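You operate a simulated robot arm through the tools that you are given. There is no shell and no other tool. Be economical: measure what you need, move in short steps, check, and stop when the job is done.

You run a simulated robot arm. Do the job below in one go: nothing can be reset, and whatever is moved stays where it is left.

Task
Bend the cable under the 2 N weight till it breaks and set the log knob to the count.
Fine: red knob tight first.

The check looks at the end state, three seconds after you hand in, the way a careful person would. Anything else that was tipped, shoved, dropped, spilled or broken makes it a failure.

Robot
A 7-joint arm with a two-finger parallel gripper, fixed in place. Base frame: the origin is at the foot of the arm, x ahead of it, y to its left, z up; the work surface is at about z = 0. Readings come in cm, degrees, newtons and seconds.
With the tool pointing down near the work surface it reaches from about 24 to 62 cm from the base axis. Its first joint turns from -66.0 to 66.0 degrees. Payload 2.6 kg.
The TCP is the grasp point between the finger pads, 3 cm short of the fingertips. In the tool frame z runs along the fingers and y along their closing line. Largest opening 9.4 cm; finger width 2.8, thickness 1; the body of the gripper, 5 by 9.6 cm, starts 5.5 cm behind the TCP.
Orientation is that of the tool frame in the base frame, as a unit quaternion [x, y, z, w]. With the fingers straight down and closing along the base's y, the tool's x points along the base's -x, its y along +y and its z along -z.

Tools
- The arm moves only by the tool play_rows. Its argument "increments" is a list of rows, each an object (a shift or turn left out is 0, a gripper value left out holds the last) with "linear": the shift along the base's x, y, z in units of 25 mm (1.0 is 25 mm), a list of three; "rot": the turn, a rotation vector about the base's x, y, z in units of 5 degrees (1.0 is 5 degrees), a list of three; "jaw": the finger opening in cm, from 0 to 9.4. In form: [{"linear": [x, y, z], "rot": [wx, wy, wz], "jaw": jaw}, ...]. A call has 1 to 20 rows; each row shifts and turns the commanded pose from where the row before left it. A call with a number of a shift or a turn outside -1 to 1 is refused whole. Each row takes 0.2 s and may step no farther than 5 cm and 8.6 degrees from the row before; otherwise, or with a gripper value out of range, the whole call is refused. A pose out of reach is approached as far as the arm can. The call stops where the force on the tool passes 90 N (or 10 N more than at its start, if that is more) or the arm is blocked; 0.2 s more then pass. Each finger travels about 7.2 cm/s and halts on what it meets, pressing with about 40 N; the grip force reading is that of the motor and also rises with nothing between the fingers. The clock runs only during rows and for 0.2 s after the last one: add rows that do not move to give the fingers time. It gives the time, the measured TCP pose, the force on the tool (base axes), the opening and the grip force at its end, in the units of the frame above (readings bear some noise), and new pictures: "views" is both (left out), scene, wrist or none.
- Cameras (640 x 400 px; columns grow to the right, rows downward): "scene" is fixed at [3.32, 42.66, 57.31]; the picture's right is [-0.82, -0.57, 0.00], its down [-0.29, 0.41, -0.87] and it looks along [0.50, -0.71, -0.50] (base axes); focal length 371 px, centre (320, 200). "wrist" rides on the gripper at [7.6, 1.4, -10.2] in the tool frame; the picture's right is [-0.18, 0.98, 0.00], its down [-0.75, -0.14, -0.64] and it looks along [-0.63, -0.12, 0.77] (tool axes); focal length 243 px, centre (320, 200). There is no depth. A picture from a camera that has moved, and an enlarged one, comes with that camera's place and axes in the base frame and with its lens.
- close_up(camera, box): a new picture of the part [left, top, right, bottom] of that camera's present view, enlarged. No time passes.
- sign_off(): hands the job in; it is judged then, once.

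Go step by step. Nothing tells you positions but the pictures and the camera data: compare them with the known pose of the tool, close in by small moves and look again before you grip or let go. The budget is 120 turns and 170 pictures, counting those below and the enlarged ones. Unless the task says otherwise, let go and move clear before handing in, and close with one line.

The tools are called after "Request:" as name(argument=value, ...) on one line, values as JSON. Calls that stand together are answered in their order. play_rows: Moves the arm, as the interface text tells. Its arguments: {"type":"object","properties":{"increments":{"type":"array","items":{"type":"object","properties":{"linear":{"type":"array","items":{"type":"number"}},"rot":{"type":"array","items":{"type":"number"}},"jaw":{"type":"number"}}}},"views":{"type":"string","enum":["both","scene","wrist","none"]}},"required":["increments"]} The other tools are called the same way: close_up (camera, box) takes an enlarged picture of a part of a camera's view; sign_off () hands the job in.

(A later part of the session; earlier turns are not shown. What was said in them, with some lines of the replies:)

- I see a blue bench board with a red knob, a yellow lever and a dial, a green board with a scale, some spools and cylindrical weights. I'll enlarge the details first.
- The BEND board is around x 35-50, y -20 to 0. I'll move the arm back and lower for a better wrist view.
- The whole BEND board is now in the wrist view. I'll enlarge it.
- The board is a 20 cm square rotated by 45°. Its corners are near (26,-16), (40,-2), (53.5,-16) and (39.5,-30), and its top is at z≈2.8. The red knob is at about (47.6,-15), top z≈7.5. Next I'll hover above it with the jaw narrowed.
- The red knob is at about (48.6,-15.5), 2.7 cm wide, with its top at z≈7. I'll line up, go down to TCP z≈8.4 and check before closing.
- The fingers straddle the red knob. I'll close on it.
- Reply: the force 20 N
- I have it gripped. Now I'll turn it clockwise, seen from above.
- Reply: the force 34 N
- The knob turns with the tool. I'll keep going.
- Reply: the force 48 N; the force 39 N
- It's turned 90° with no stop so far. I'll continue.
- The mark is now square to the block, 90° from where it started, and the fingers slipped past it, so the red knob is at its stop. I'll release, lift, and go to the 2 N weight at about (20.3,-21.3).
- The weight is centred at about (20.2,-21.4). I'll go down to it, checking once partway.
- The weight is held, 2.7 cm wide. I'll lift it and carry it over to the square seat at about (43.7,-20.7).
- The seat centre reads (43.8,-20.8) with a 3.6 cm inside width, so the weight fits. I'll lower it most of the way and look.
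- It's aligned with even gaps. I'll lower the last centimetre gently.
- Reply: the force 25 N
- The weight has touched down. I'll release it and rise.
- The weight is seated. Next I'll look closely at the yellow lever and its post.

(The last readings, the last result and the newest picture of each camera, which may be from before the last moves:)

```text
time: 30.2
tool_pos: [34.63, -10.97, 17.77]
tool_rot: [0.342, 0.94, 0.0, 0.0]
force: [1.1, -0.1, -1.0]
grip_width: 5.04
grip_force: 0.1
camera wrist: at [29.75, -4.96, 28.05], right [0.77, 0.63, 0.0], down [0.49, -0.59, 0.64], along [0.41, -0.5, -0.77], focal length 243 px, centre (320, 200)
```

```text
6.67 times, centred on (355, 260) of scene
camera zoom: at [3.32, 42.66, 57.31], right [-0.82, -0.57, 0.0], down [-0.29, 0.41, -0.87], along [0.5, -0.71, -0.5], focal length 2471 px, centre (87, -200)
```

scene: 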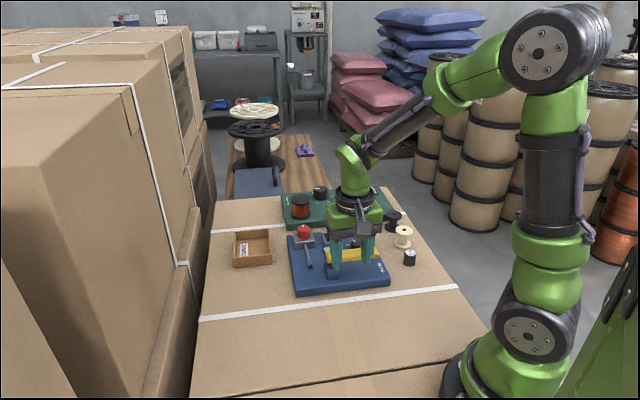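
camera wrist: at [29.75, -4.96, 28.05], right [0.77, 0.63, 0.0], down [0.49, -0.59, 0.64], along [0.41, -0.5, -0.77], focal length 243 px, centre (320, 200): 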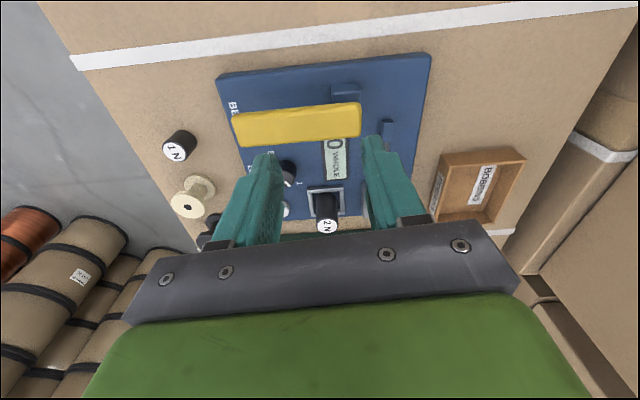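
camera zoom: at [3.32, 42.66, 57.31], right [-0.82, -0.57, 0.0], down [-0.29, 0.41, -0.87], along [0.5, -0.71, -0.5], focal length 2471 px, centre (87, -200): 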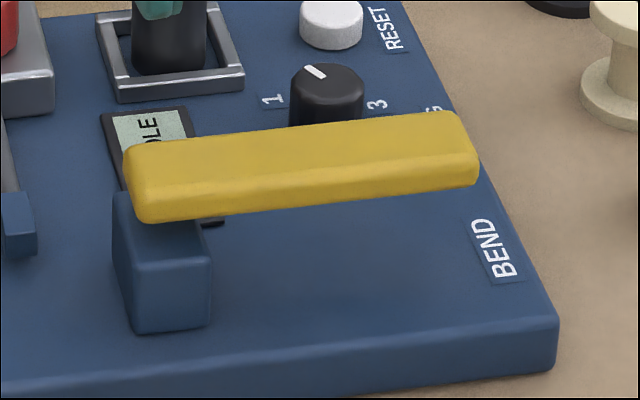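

The yellow bar looks like a press lever hinged at the blue post, with its free end at about (31.2,-15.7), top z≈7. I'll close the fingers and hover over the free end.

Request:
play_rows(increments=[{"linear": [-0.45, -0.63, -0.5], "jaw": 0}, {"linear": [-0.45, -0.63, -0.6]}, {"linear": [-0.45, -0.63, -0.6]}, {"linear": [0, 0, -0.4]}, {}])

Request:
close_up(camera="scene", box=[310, 200, 400, 290])

```text
time: 31.4
tool_pos: [31.22, -15.66, 12.52]
tool_rot: [0.342, 0.94, 0.0, 0.0]
force: [-0.3, 0.8, 0.2]
grip_width: 0.0
grip_force: 33.2
camera wrist: at [26.33, -9.61, 22.74], right [0.77, 0.63, 0.0], down [0.49, -0.59, 0.64], along [0.41, -0.5, -0.77], focal length 243 px, centre (320, 200)
```

scene: 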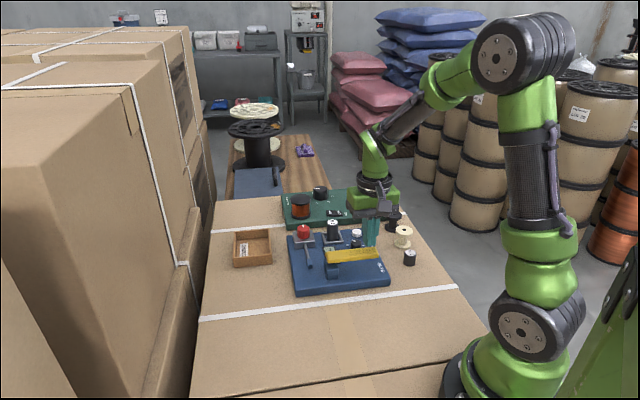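
wrist: 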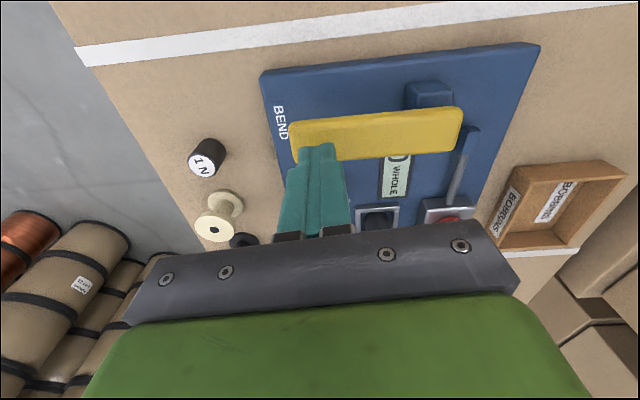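

```text
4.44 times, centred on (355, 245) of scene
camera zoom: at [3.32, 42.66, 57.31], right [-0.82, -0.57, 0.0], down [-0.29, 0.41, -0.87], along [0.5, -0.71, -0.5], focal length 1647 px, centre (164, 0)
```

zoom: 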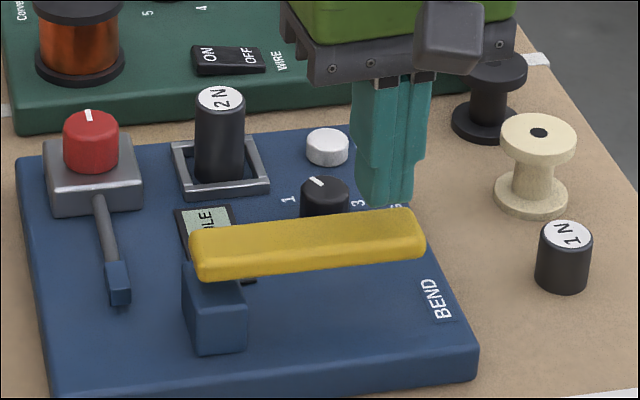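

Request:
play_rows(increments=[{"linear": [-0.1, 0.12, -0.4]}, {"linear": [0, 0, -0.3]}, {"linear": [0, 0, -0.2]}, {"linear": [0, 0, -0.2]}], views="wrist")

Request:
close_up(camera="scene", box=[310, 200, 400, 290])

```text
time: 32.4
tool_pos: [31.1, -15.33, 9.77]
tool_rot: [0.343, 0.939, 0.0, 0.001]
force: [-4.0, -3.4, 4.3]
grip_width: 0.0
grip_force: 33.0
camera wrist: at [26.24, -9.36, 20.11], right [0.77, 0.63, 0.0], down [0.49, -0.59, 0.64], along [0.41, -0.5, -0.77], focal length 243 px, centre (320, 200)
```

wrist: 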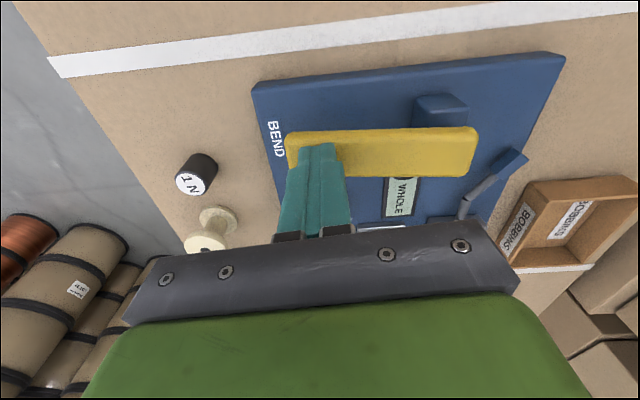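

```text
4.44 times, centred on (355, 245) of scene
camera zoom: at [3.32, 42.66, 57.31], right [-0.82, -0.57, 0.0], down [-0.29, 0.41, -0.87], along [0.5, -0.71, -0.5], focal length 1647 px, centre (164, 0)
```

zoom: 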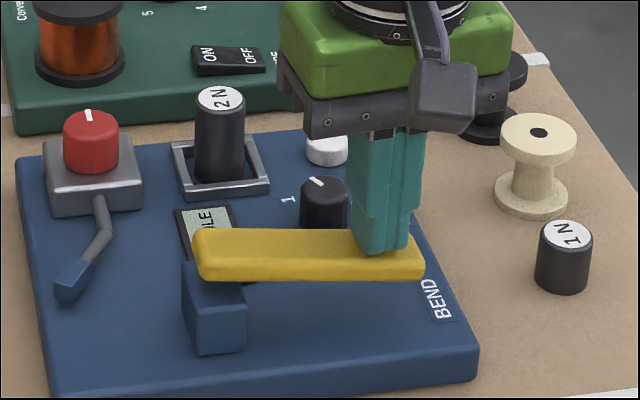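

Pressing the yellow lever bends the gray cable. I'll press through to the stop.

Request:
play_rows(increments=[{"linear": [0, 0, -0.25]}, {"linear": [0, 0, -0.25]}, {}], views="wrist")

Request:
close_up(camera="scene", box=[270, 200, 400, 290])

Request:
close_up(camera="wrist", box=[340, 100, 540, 230])

```text
time: 33.2
tool_pos: [31.11, -15.25, 8.79]
tool_rot: [0.344, 0.939, 0.001, 0.003]
force: [-16.7, 3.0, 55.1]
grip_width: 0.02
grip_force: 33.1
camera wrist: at [26.22, -9.34, 19.06], right [0.77, 0.63, 0.0], down [0.48, -0.59, 0.65], along [0.41, -0.5, -0.76], focal length 243 px, centre (320, 200)
```

wrist: 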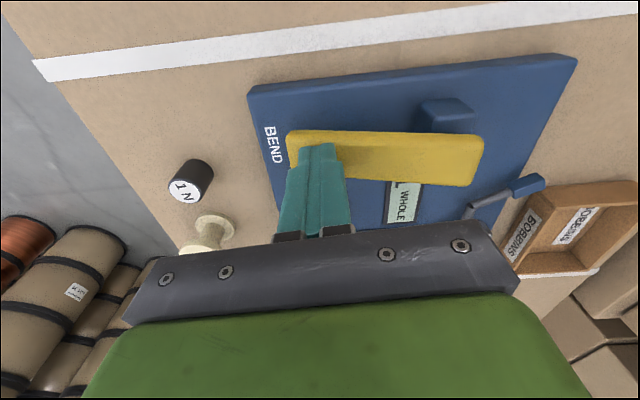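

```text
4.44 times, centred on (335, 245) of scene
camera zoom: at [3.3, 42.67, 57.3], right [-0.82, -0.57, 0.0], down [-0.29, 0.41, -0.87], along [0.5, -0.71, -0.5], focal length 1647 px, centre (253, 0)
```

zoom: 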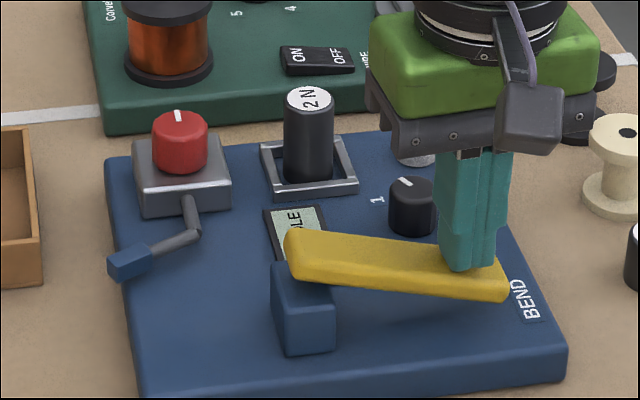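

```text
3.08 times, centred on (440, 165) of wrist
camera zoom: at [26.22, -9.34, 19.06], right [0.77, 0.63, 0.0], down [0.48, -0.59, 0.65], along [0.41, -0.5, -0.76], focal length 746 px, centre (-49, 308)
```

zoom: 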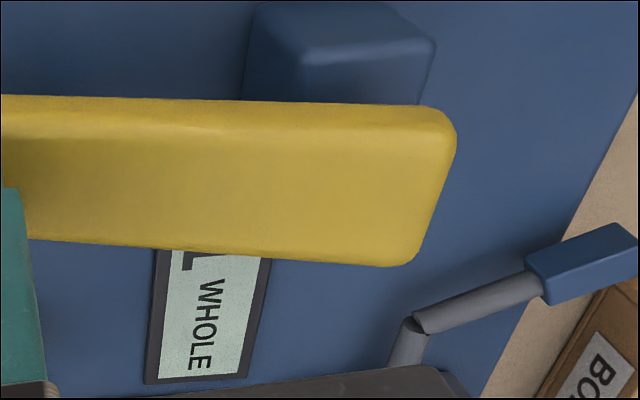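

It has hit the stop at 55 N and the cable is bent 90°. I'll lift and read the count.

Request:
play_rows(increments=[{"linear": [0, 0, 0.5]}, {"linear": [0, 0, 0.5]}, {"linear": [0, 0, 0.3]}, {}], views="wrist")

Request:
close_up(camera="scene", box=[270, 200, 400, 290])

Request:
close_up(camera="wrist", box=[340, 100, 540, 230])

```text
time: 34.2
tool_pos: [31.0, -15.15, 11.72]
tool_rot: [0.342, 0.94, -0.001, 0.0]
force: [-0.8, 0.0, -0.1]
grip_width: 0.01
grip_force: 33.3
camera wrist: at [26.09, -9.21, 22.01], right [0.77, 0.63, 0.0], down [0.49, -0.59, 0.64], along [0.41, -0.5, -0.77], focal length 243 px, centre (320, 200)
```

wrist: 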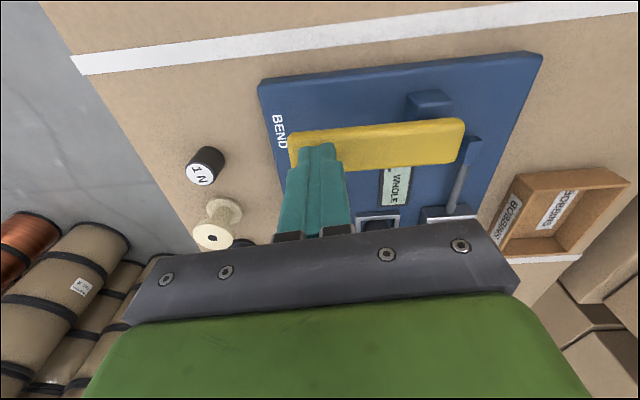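

```text
4.44 times, centred on (335, 245) of scene
camera zoom: at [3.32, 42.66, 57.31], right [-0.82, -0.57, 0.0], down [-0.29, 0.41, -0.87], along [0.5, -0.71, -0.5], focal length 1647 px, centre (253, 0)
```

zoom: 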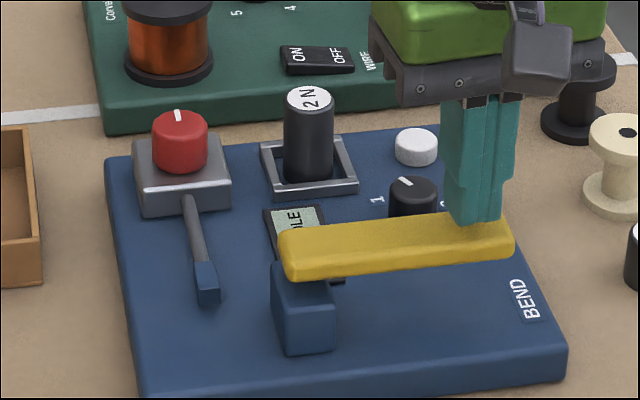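

```text
3.08 times, centred on (440, 165) of wrist
camera zoom: at [26.09, -9.21, 22.01], right [0.77, 0.63, 0.0], down [0.49, -0.59, 0.64], along [0.41, -0.5, -0.77], focal length 746 px, centre (-49, 308)
```

zoom: 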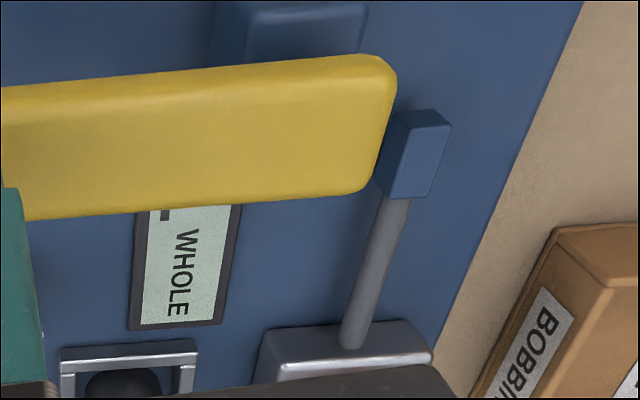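

The cable springs back and the status still reads WHOLE. I'll press a second full stroke.

Request:
play_rows(increments=[{"linear": [0, 0, -0.4]}, {"linear": [0, 0, -0.4]}, {"linear": [0, 0, -0.4]}, {}, {}, {"linear": [0, 0, 0.4]}, {"linear": [0, 0, 0.4]}, {"linear": [0, 0, 0.4]}, {}], views="none")

Request:
close_up(camera="wrist", box=[340, 100, 540, 230])

```text
time: 36.2
tool_pos: [31.06, -15.22, 11.85]
tool_rot: [0.342, 0.94, 0.0, 0.001]
force: [-0.2, 0.2, 0.0]
grip_width: 0.0
grip_force: 33.0
```

```text
3.08 times, centred on (440, 165) of wrist
camera zoom: at [26.14, -9.3, 22.06], right [0.77, 0.63, 0.0], down [0.49, -0.59, 0.64], along [0.41, -0.5, -0.77], focal length 746 px, centre (-49, 308)
```

zoom: 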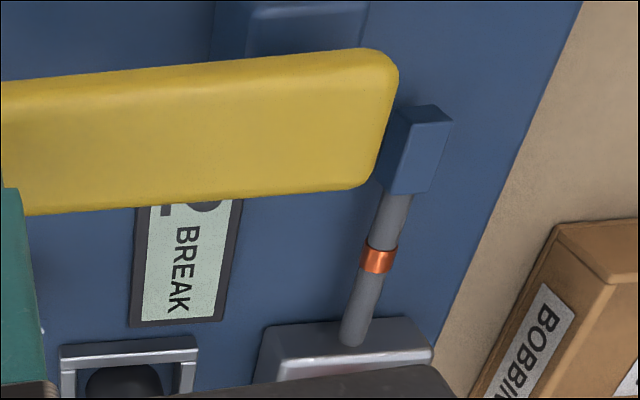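

The status now reads BREAK. I'll move up and over the LOG knob to read the count and the knob's pointer.

Request:
play_rows(increments=[{"linear": [0, 0, 0.8], "jaw": 5.5}, {"linear": [0.7, -0.6, 0.8]}, {"linear": [0.7, -0.6, 0]}, {"linear": [0.7, -0.6, 0]}, {}], views="wrist")

Request:
close_up(camera="wrist", box=[220, 40, 420, 180])

```text
time: 37.4
tool_pos: [36.31, -19.77, 15.92]
tool_rot: [0.342, 0.94, 0.0, 0.0]
force: [-0.3, 0.1, -0.1]
grip_width: 5.49
grip_force: 0.0
camera wrist: at [31.46, -13.79, 26.2], right [0.77, 0.63, 0.0], down [0.49, -0.59, 0.64], along [0.41, -0.5, -0.77], focal length 243 px, centre (320, 200)
```

wrist: 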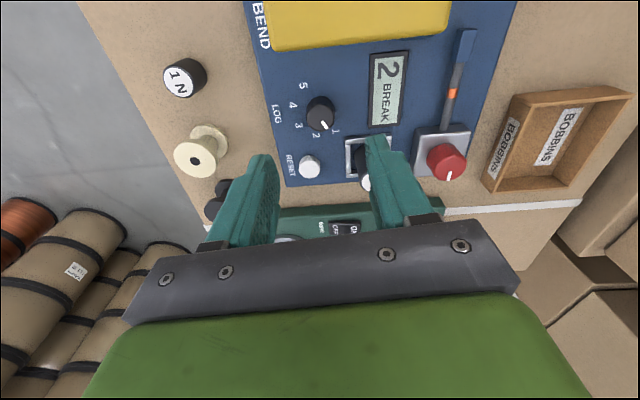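

```text
2.86 times, centred on (320, 110) of wrist
camera zoom: at [31.46, -13.79, 26.2], right [0.77, 0.63, 0.0], down [0.49, -0.59, 0.64], along [0.41, -0.5, -0.77], focal length 693 px, centre (320, 457)
```

zoom: 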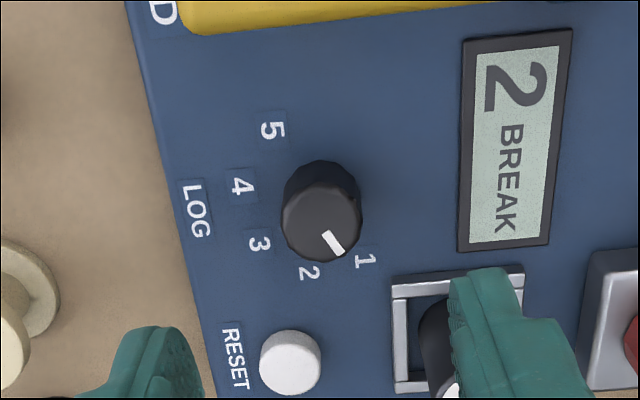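

The count is 2. The LOG pointer is at 1 (bearing ≈ -17°) and 2 sits at ≈ -61°, so I need about 44° clockwise. The knob axis is at about (36.8,-20.2), top z≈4.8. I'll go down above it.

Request:
play_rows(increments=[{"linear": [0.2, -0.17, -0.7], "jaw": 4.8}, {"linear": [0, 0, -0.7]}, {"linear": [0, 0, -0.7]}, {"linear": [0, 0, -0.7]}, {}], views="wrist")

Request:
close_up(camera="wrist", box=[220, 80, 420, 220])

Request:
close_up(camera="scene", box=[310, 200, 400, 290])

```text
time: 38.6
tool_pos: [36.73, -19.96, 8.66]
tool_rot: [0.343, 0.939, 0.0, 0.0]
force: [0.2, -0.5, -0.4]
grip_width: 4.8
grip_force: 0.1
camera wrist: at [31.92, -14.1, 18.99], right [0.77, 0.63, 0.0], down [0.49, -0.59, 0.64], along [0.41, -0.5, -0.77], focal length 243 px, centre (320, 200)
```

wrist: 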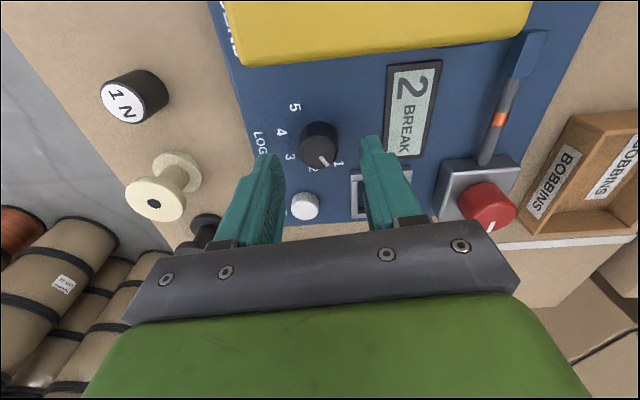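

```text
2.86 times, centred on (320, 150) of wrist
camera zoom: at [31.92, -14.1, 18.99], right [0.77, 0.63, 0.0], down [0.49, -0.59, 0.64], along [0.41, -0.5, -0.77], focal length 693 px, centre (320, 343)
```

zoom: 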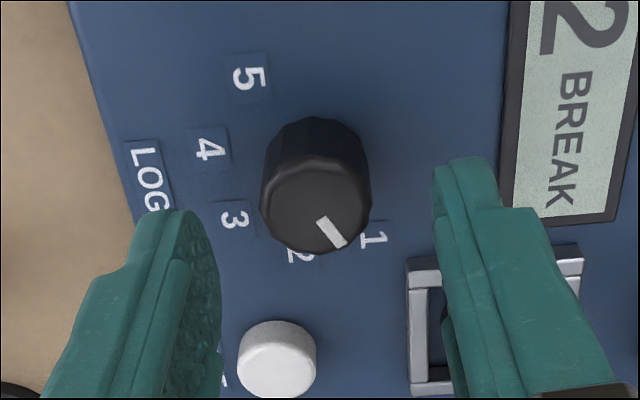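

```text
4.44 times, centred on (355, 245) of scene
camera zoom: at [3.32, 42.66, 57.31], right [-0.82, -0.57, 0.0], down [-0.29, 0.41, -0.87], along [0.5, -0.71, -0.5], focal length 1647 px, centre (164, 0)
```

zoom: 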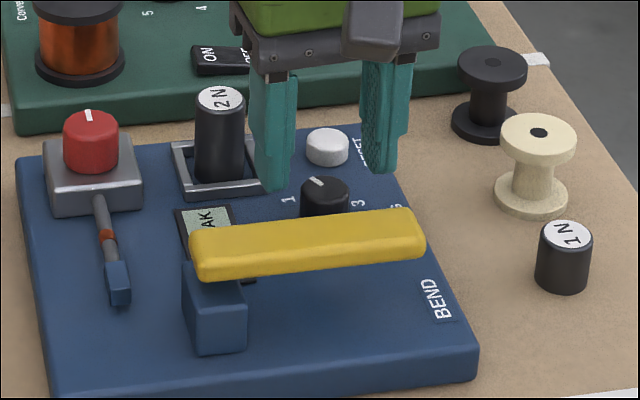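

Request:
play_rows(increments=[{"linear": [0.02, -0.11, -0.3]}, {"linear": [0, 0, -0.3]}, {"linear": [0, 0, -0.26]}, {"jaw": 1.8}, {}, {}, {}], views="wrist")

Request:
close_up(camera="wrist", box=[220, 80, 420, 220])

```text
time: 40.2
tool_pos: [37.01, -20.4, 6.57]
tool_rot: [0.342, 0.94, 0.0, 0.0]
force: [1.5, 0.4, -0.9]
grip_width: 2.48
grip_force: 45.0
camera wrist: at [32.09, -14.41, 16.84], right [0.77, 0.63, 0.0], down [0.49, -0.59, 0.64], along [0.41, -0.5, -0.77], focal length 243 px, centre (320, 200)
```

wrist: 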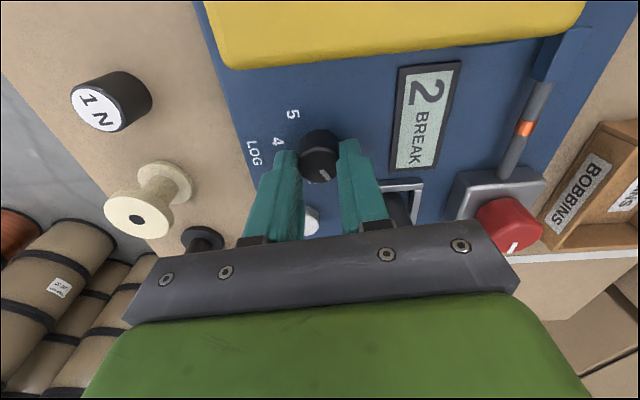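

```text
2.86 times, centred on (320, 150) of wrist
camera zoom: at [32.09, -14.41, 16.84], right [0.77, 0.63, 0.0], down [0.49, -0.59, 0.64], along [0.41, -0.5, -0.77], focal length 693 px, centre (320, 343)
```

zoom: 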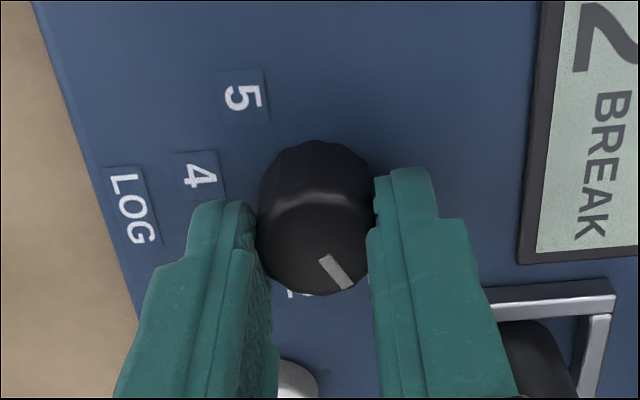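

I've gripped it. Now I'll turn 44° clockwise.

Request:
play_rows(increments=[{"rot": [0, 0, -1]}, {"rot": [0, 0, -1]}, {"rot": [0, 0, -1]}, {"rot": [0, 0, -1]}, {"rot": [0, 0, -1]}, {"rot": [0, 0, -1]}, {"rot": [0, 0, -1]}, {"rot": [0, 0, -1]}, {"rot": [0, 0, -0.8]}, {}], views="wrist")

Request:
close_up(camera="scene", box=[320, 210, 400, 270])

Request:
close_up(camera="wrist", box=[220, 80, 420, 220])

```text
time: 42.4
tool_pos: [36.71, -20.47, 6.61]
tool_rot: [0.67, 0.742, 0.0, -0.003]
force: [-11.0, 5.0, -10.1]
grip_width: 2.45
grip_force: 44.8
camera wrist: at [37.57, -12.77, 16.89], right [1.0, -0.08, 0.0], down [-0.06, -0.77, 0.64], along [-0.06, -0.64, -0.77], focal length 243 px, centre (320, 200)
```

wrist: 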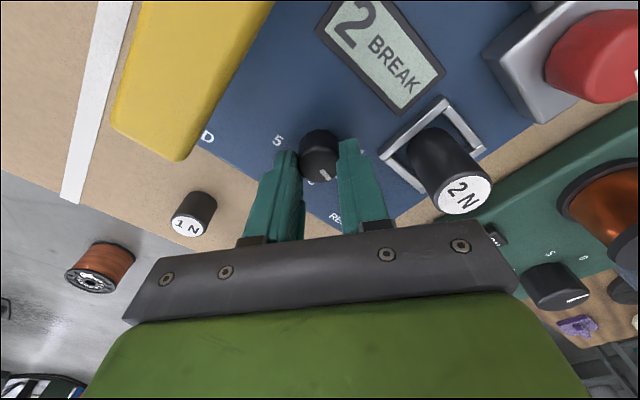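

```text
6.67 times, centred on (360, 240) of scene
camera zoom: at [3.32, 42.66, 57.31], right [-0.82, -0.57, 0.0], down [-0.29, 0.41, -0.87], along [0.5, -0.71, -0.5], focal length 2471 px, centre (53, -67)
```

zoom: 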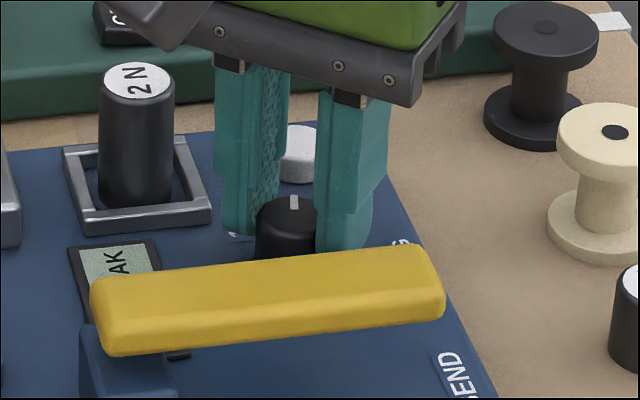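

```text
2.86 times, centred on (320, 150) of wrist
camera zoom: at [37.57, -12.77, 16.89], right [1.0, -0.08, 0.0], down [-0.06, -0.77, 0.64], along [-0.06, -0.64, -0.77], focal length 693 px, centre (320, 343)
```

zoom: 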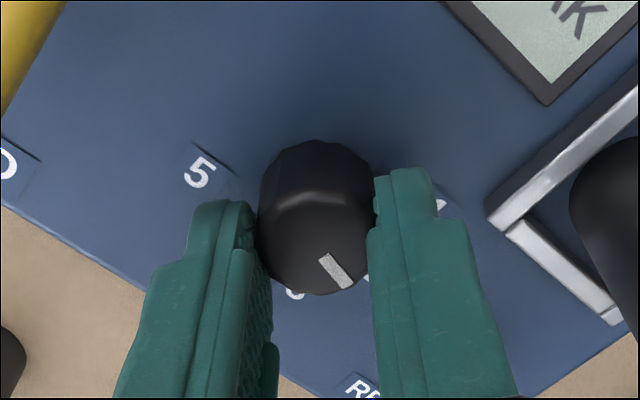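

Request:
play_rows(increments=[{"jaw": 3.7}, {}, {"linear": [0, 0, 0.5]}, {"linear": [0, 0, 0.8]}, {"linear": [0, 0, 0.9]}, {"linear": [0, 0, 0.9]}, {"linear": [0, 0, 0.9]}, {}], views="both")

Request:
close_up(camera="wrist", box=[220, 20, 420, 160])

Request:
close_up(camera="scene", box=[270, 200, 400, 290])

```text
time: 44.2
tool_pos: [36.77, -20.47, 16.54]
tool_rot: [0.67, 0.742, 0.0, 0.0]
force: [-0.1, -0.2, 0.1]
grip_width: 3.68
grip_force: 0.1
camera wrist: at [37.43, -12.75, 26.82], right [1.0, -0.08, 0.0], down [-0.06, -0.76, 0.64], along [-0.05, -0.64, -0.77], focal length 243 px, centre (320, 200)
```

scene: 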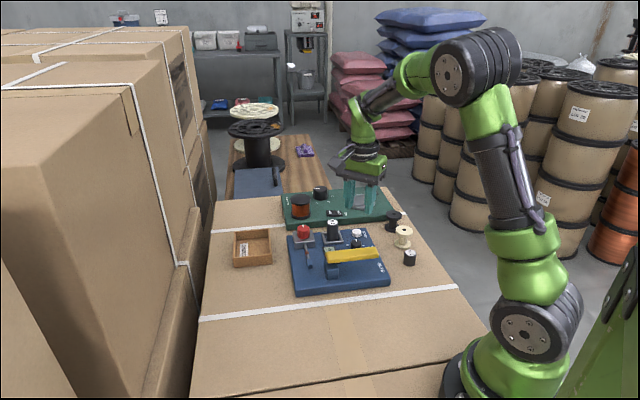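
wrist: 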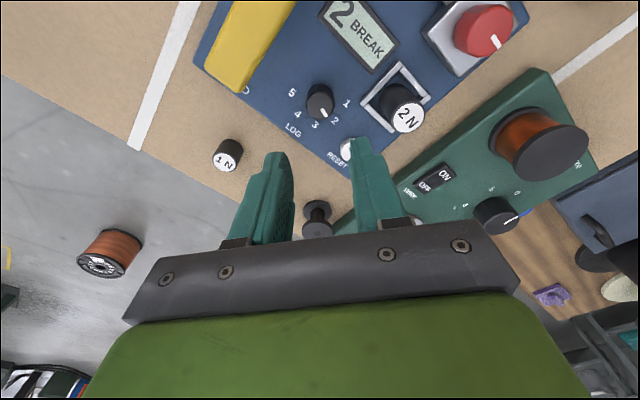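

```text
2.86 times, centred on (320, 90) of wrist
camera zoom: at [37.43, -12.75, 26.82], right [1.0, -0.08, 0.0], down [-0.06, -0.76, 0.64], along [-0.05, -0.64, -0.77], focal length 693 px, centre (320, 514)
```

zoom: 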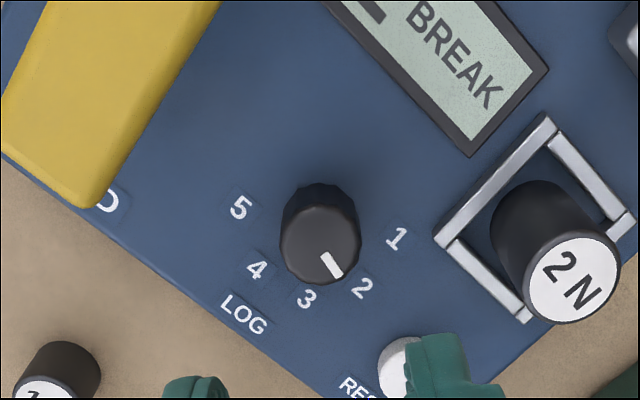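

```text
4.44 times, centred on (335, 245) of scene
camera zoom: at [3.32, 42.66, 57.31], right [-0.82, -0.57, 0.0], down [-0.29, 0.41, -0.87], along [0.5, -0.71, -0.5], focal length 1647 px, centre (253, 0)
```

zoom: 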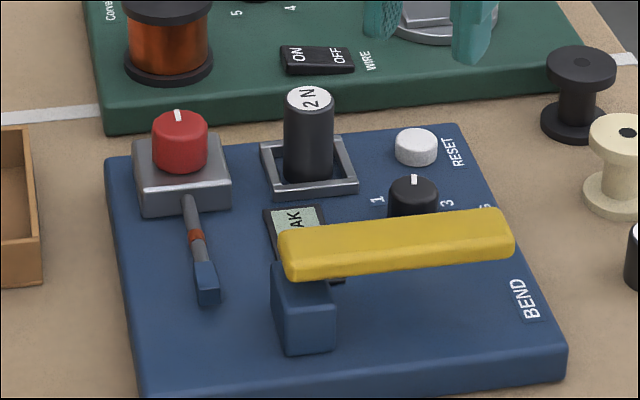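

The display reads "2 BREAK". The LOG pointer bears about -62° and the 2 label about -61°, so it is set to 2. The red knob is at its stop, the 2 N weight stands in its seat, and the gripper is clear, so I'm handing in.

Request:
sign_off()

```text
The job is handed in.
```

The job is done and handed in: I turned the red knob clockwise to its stop first, the cable broke after 2 bends under the 2 N weight, and the log knob is set to 2.
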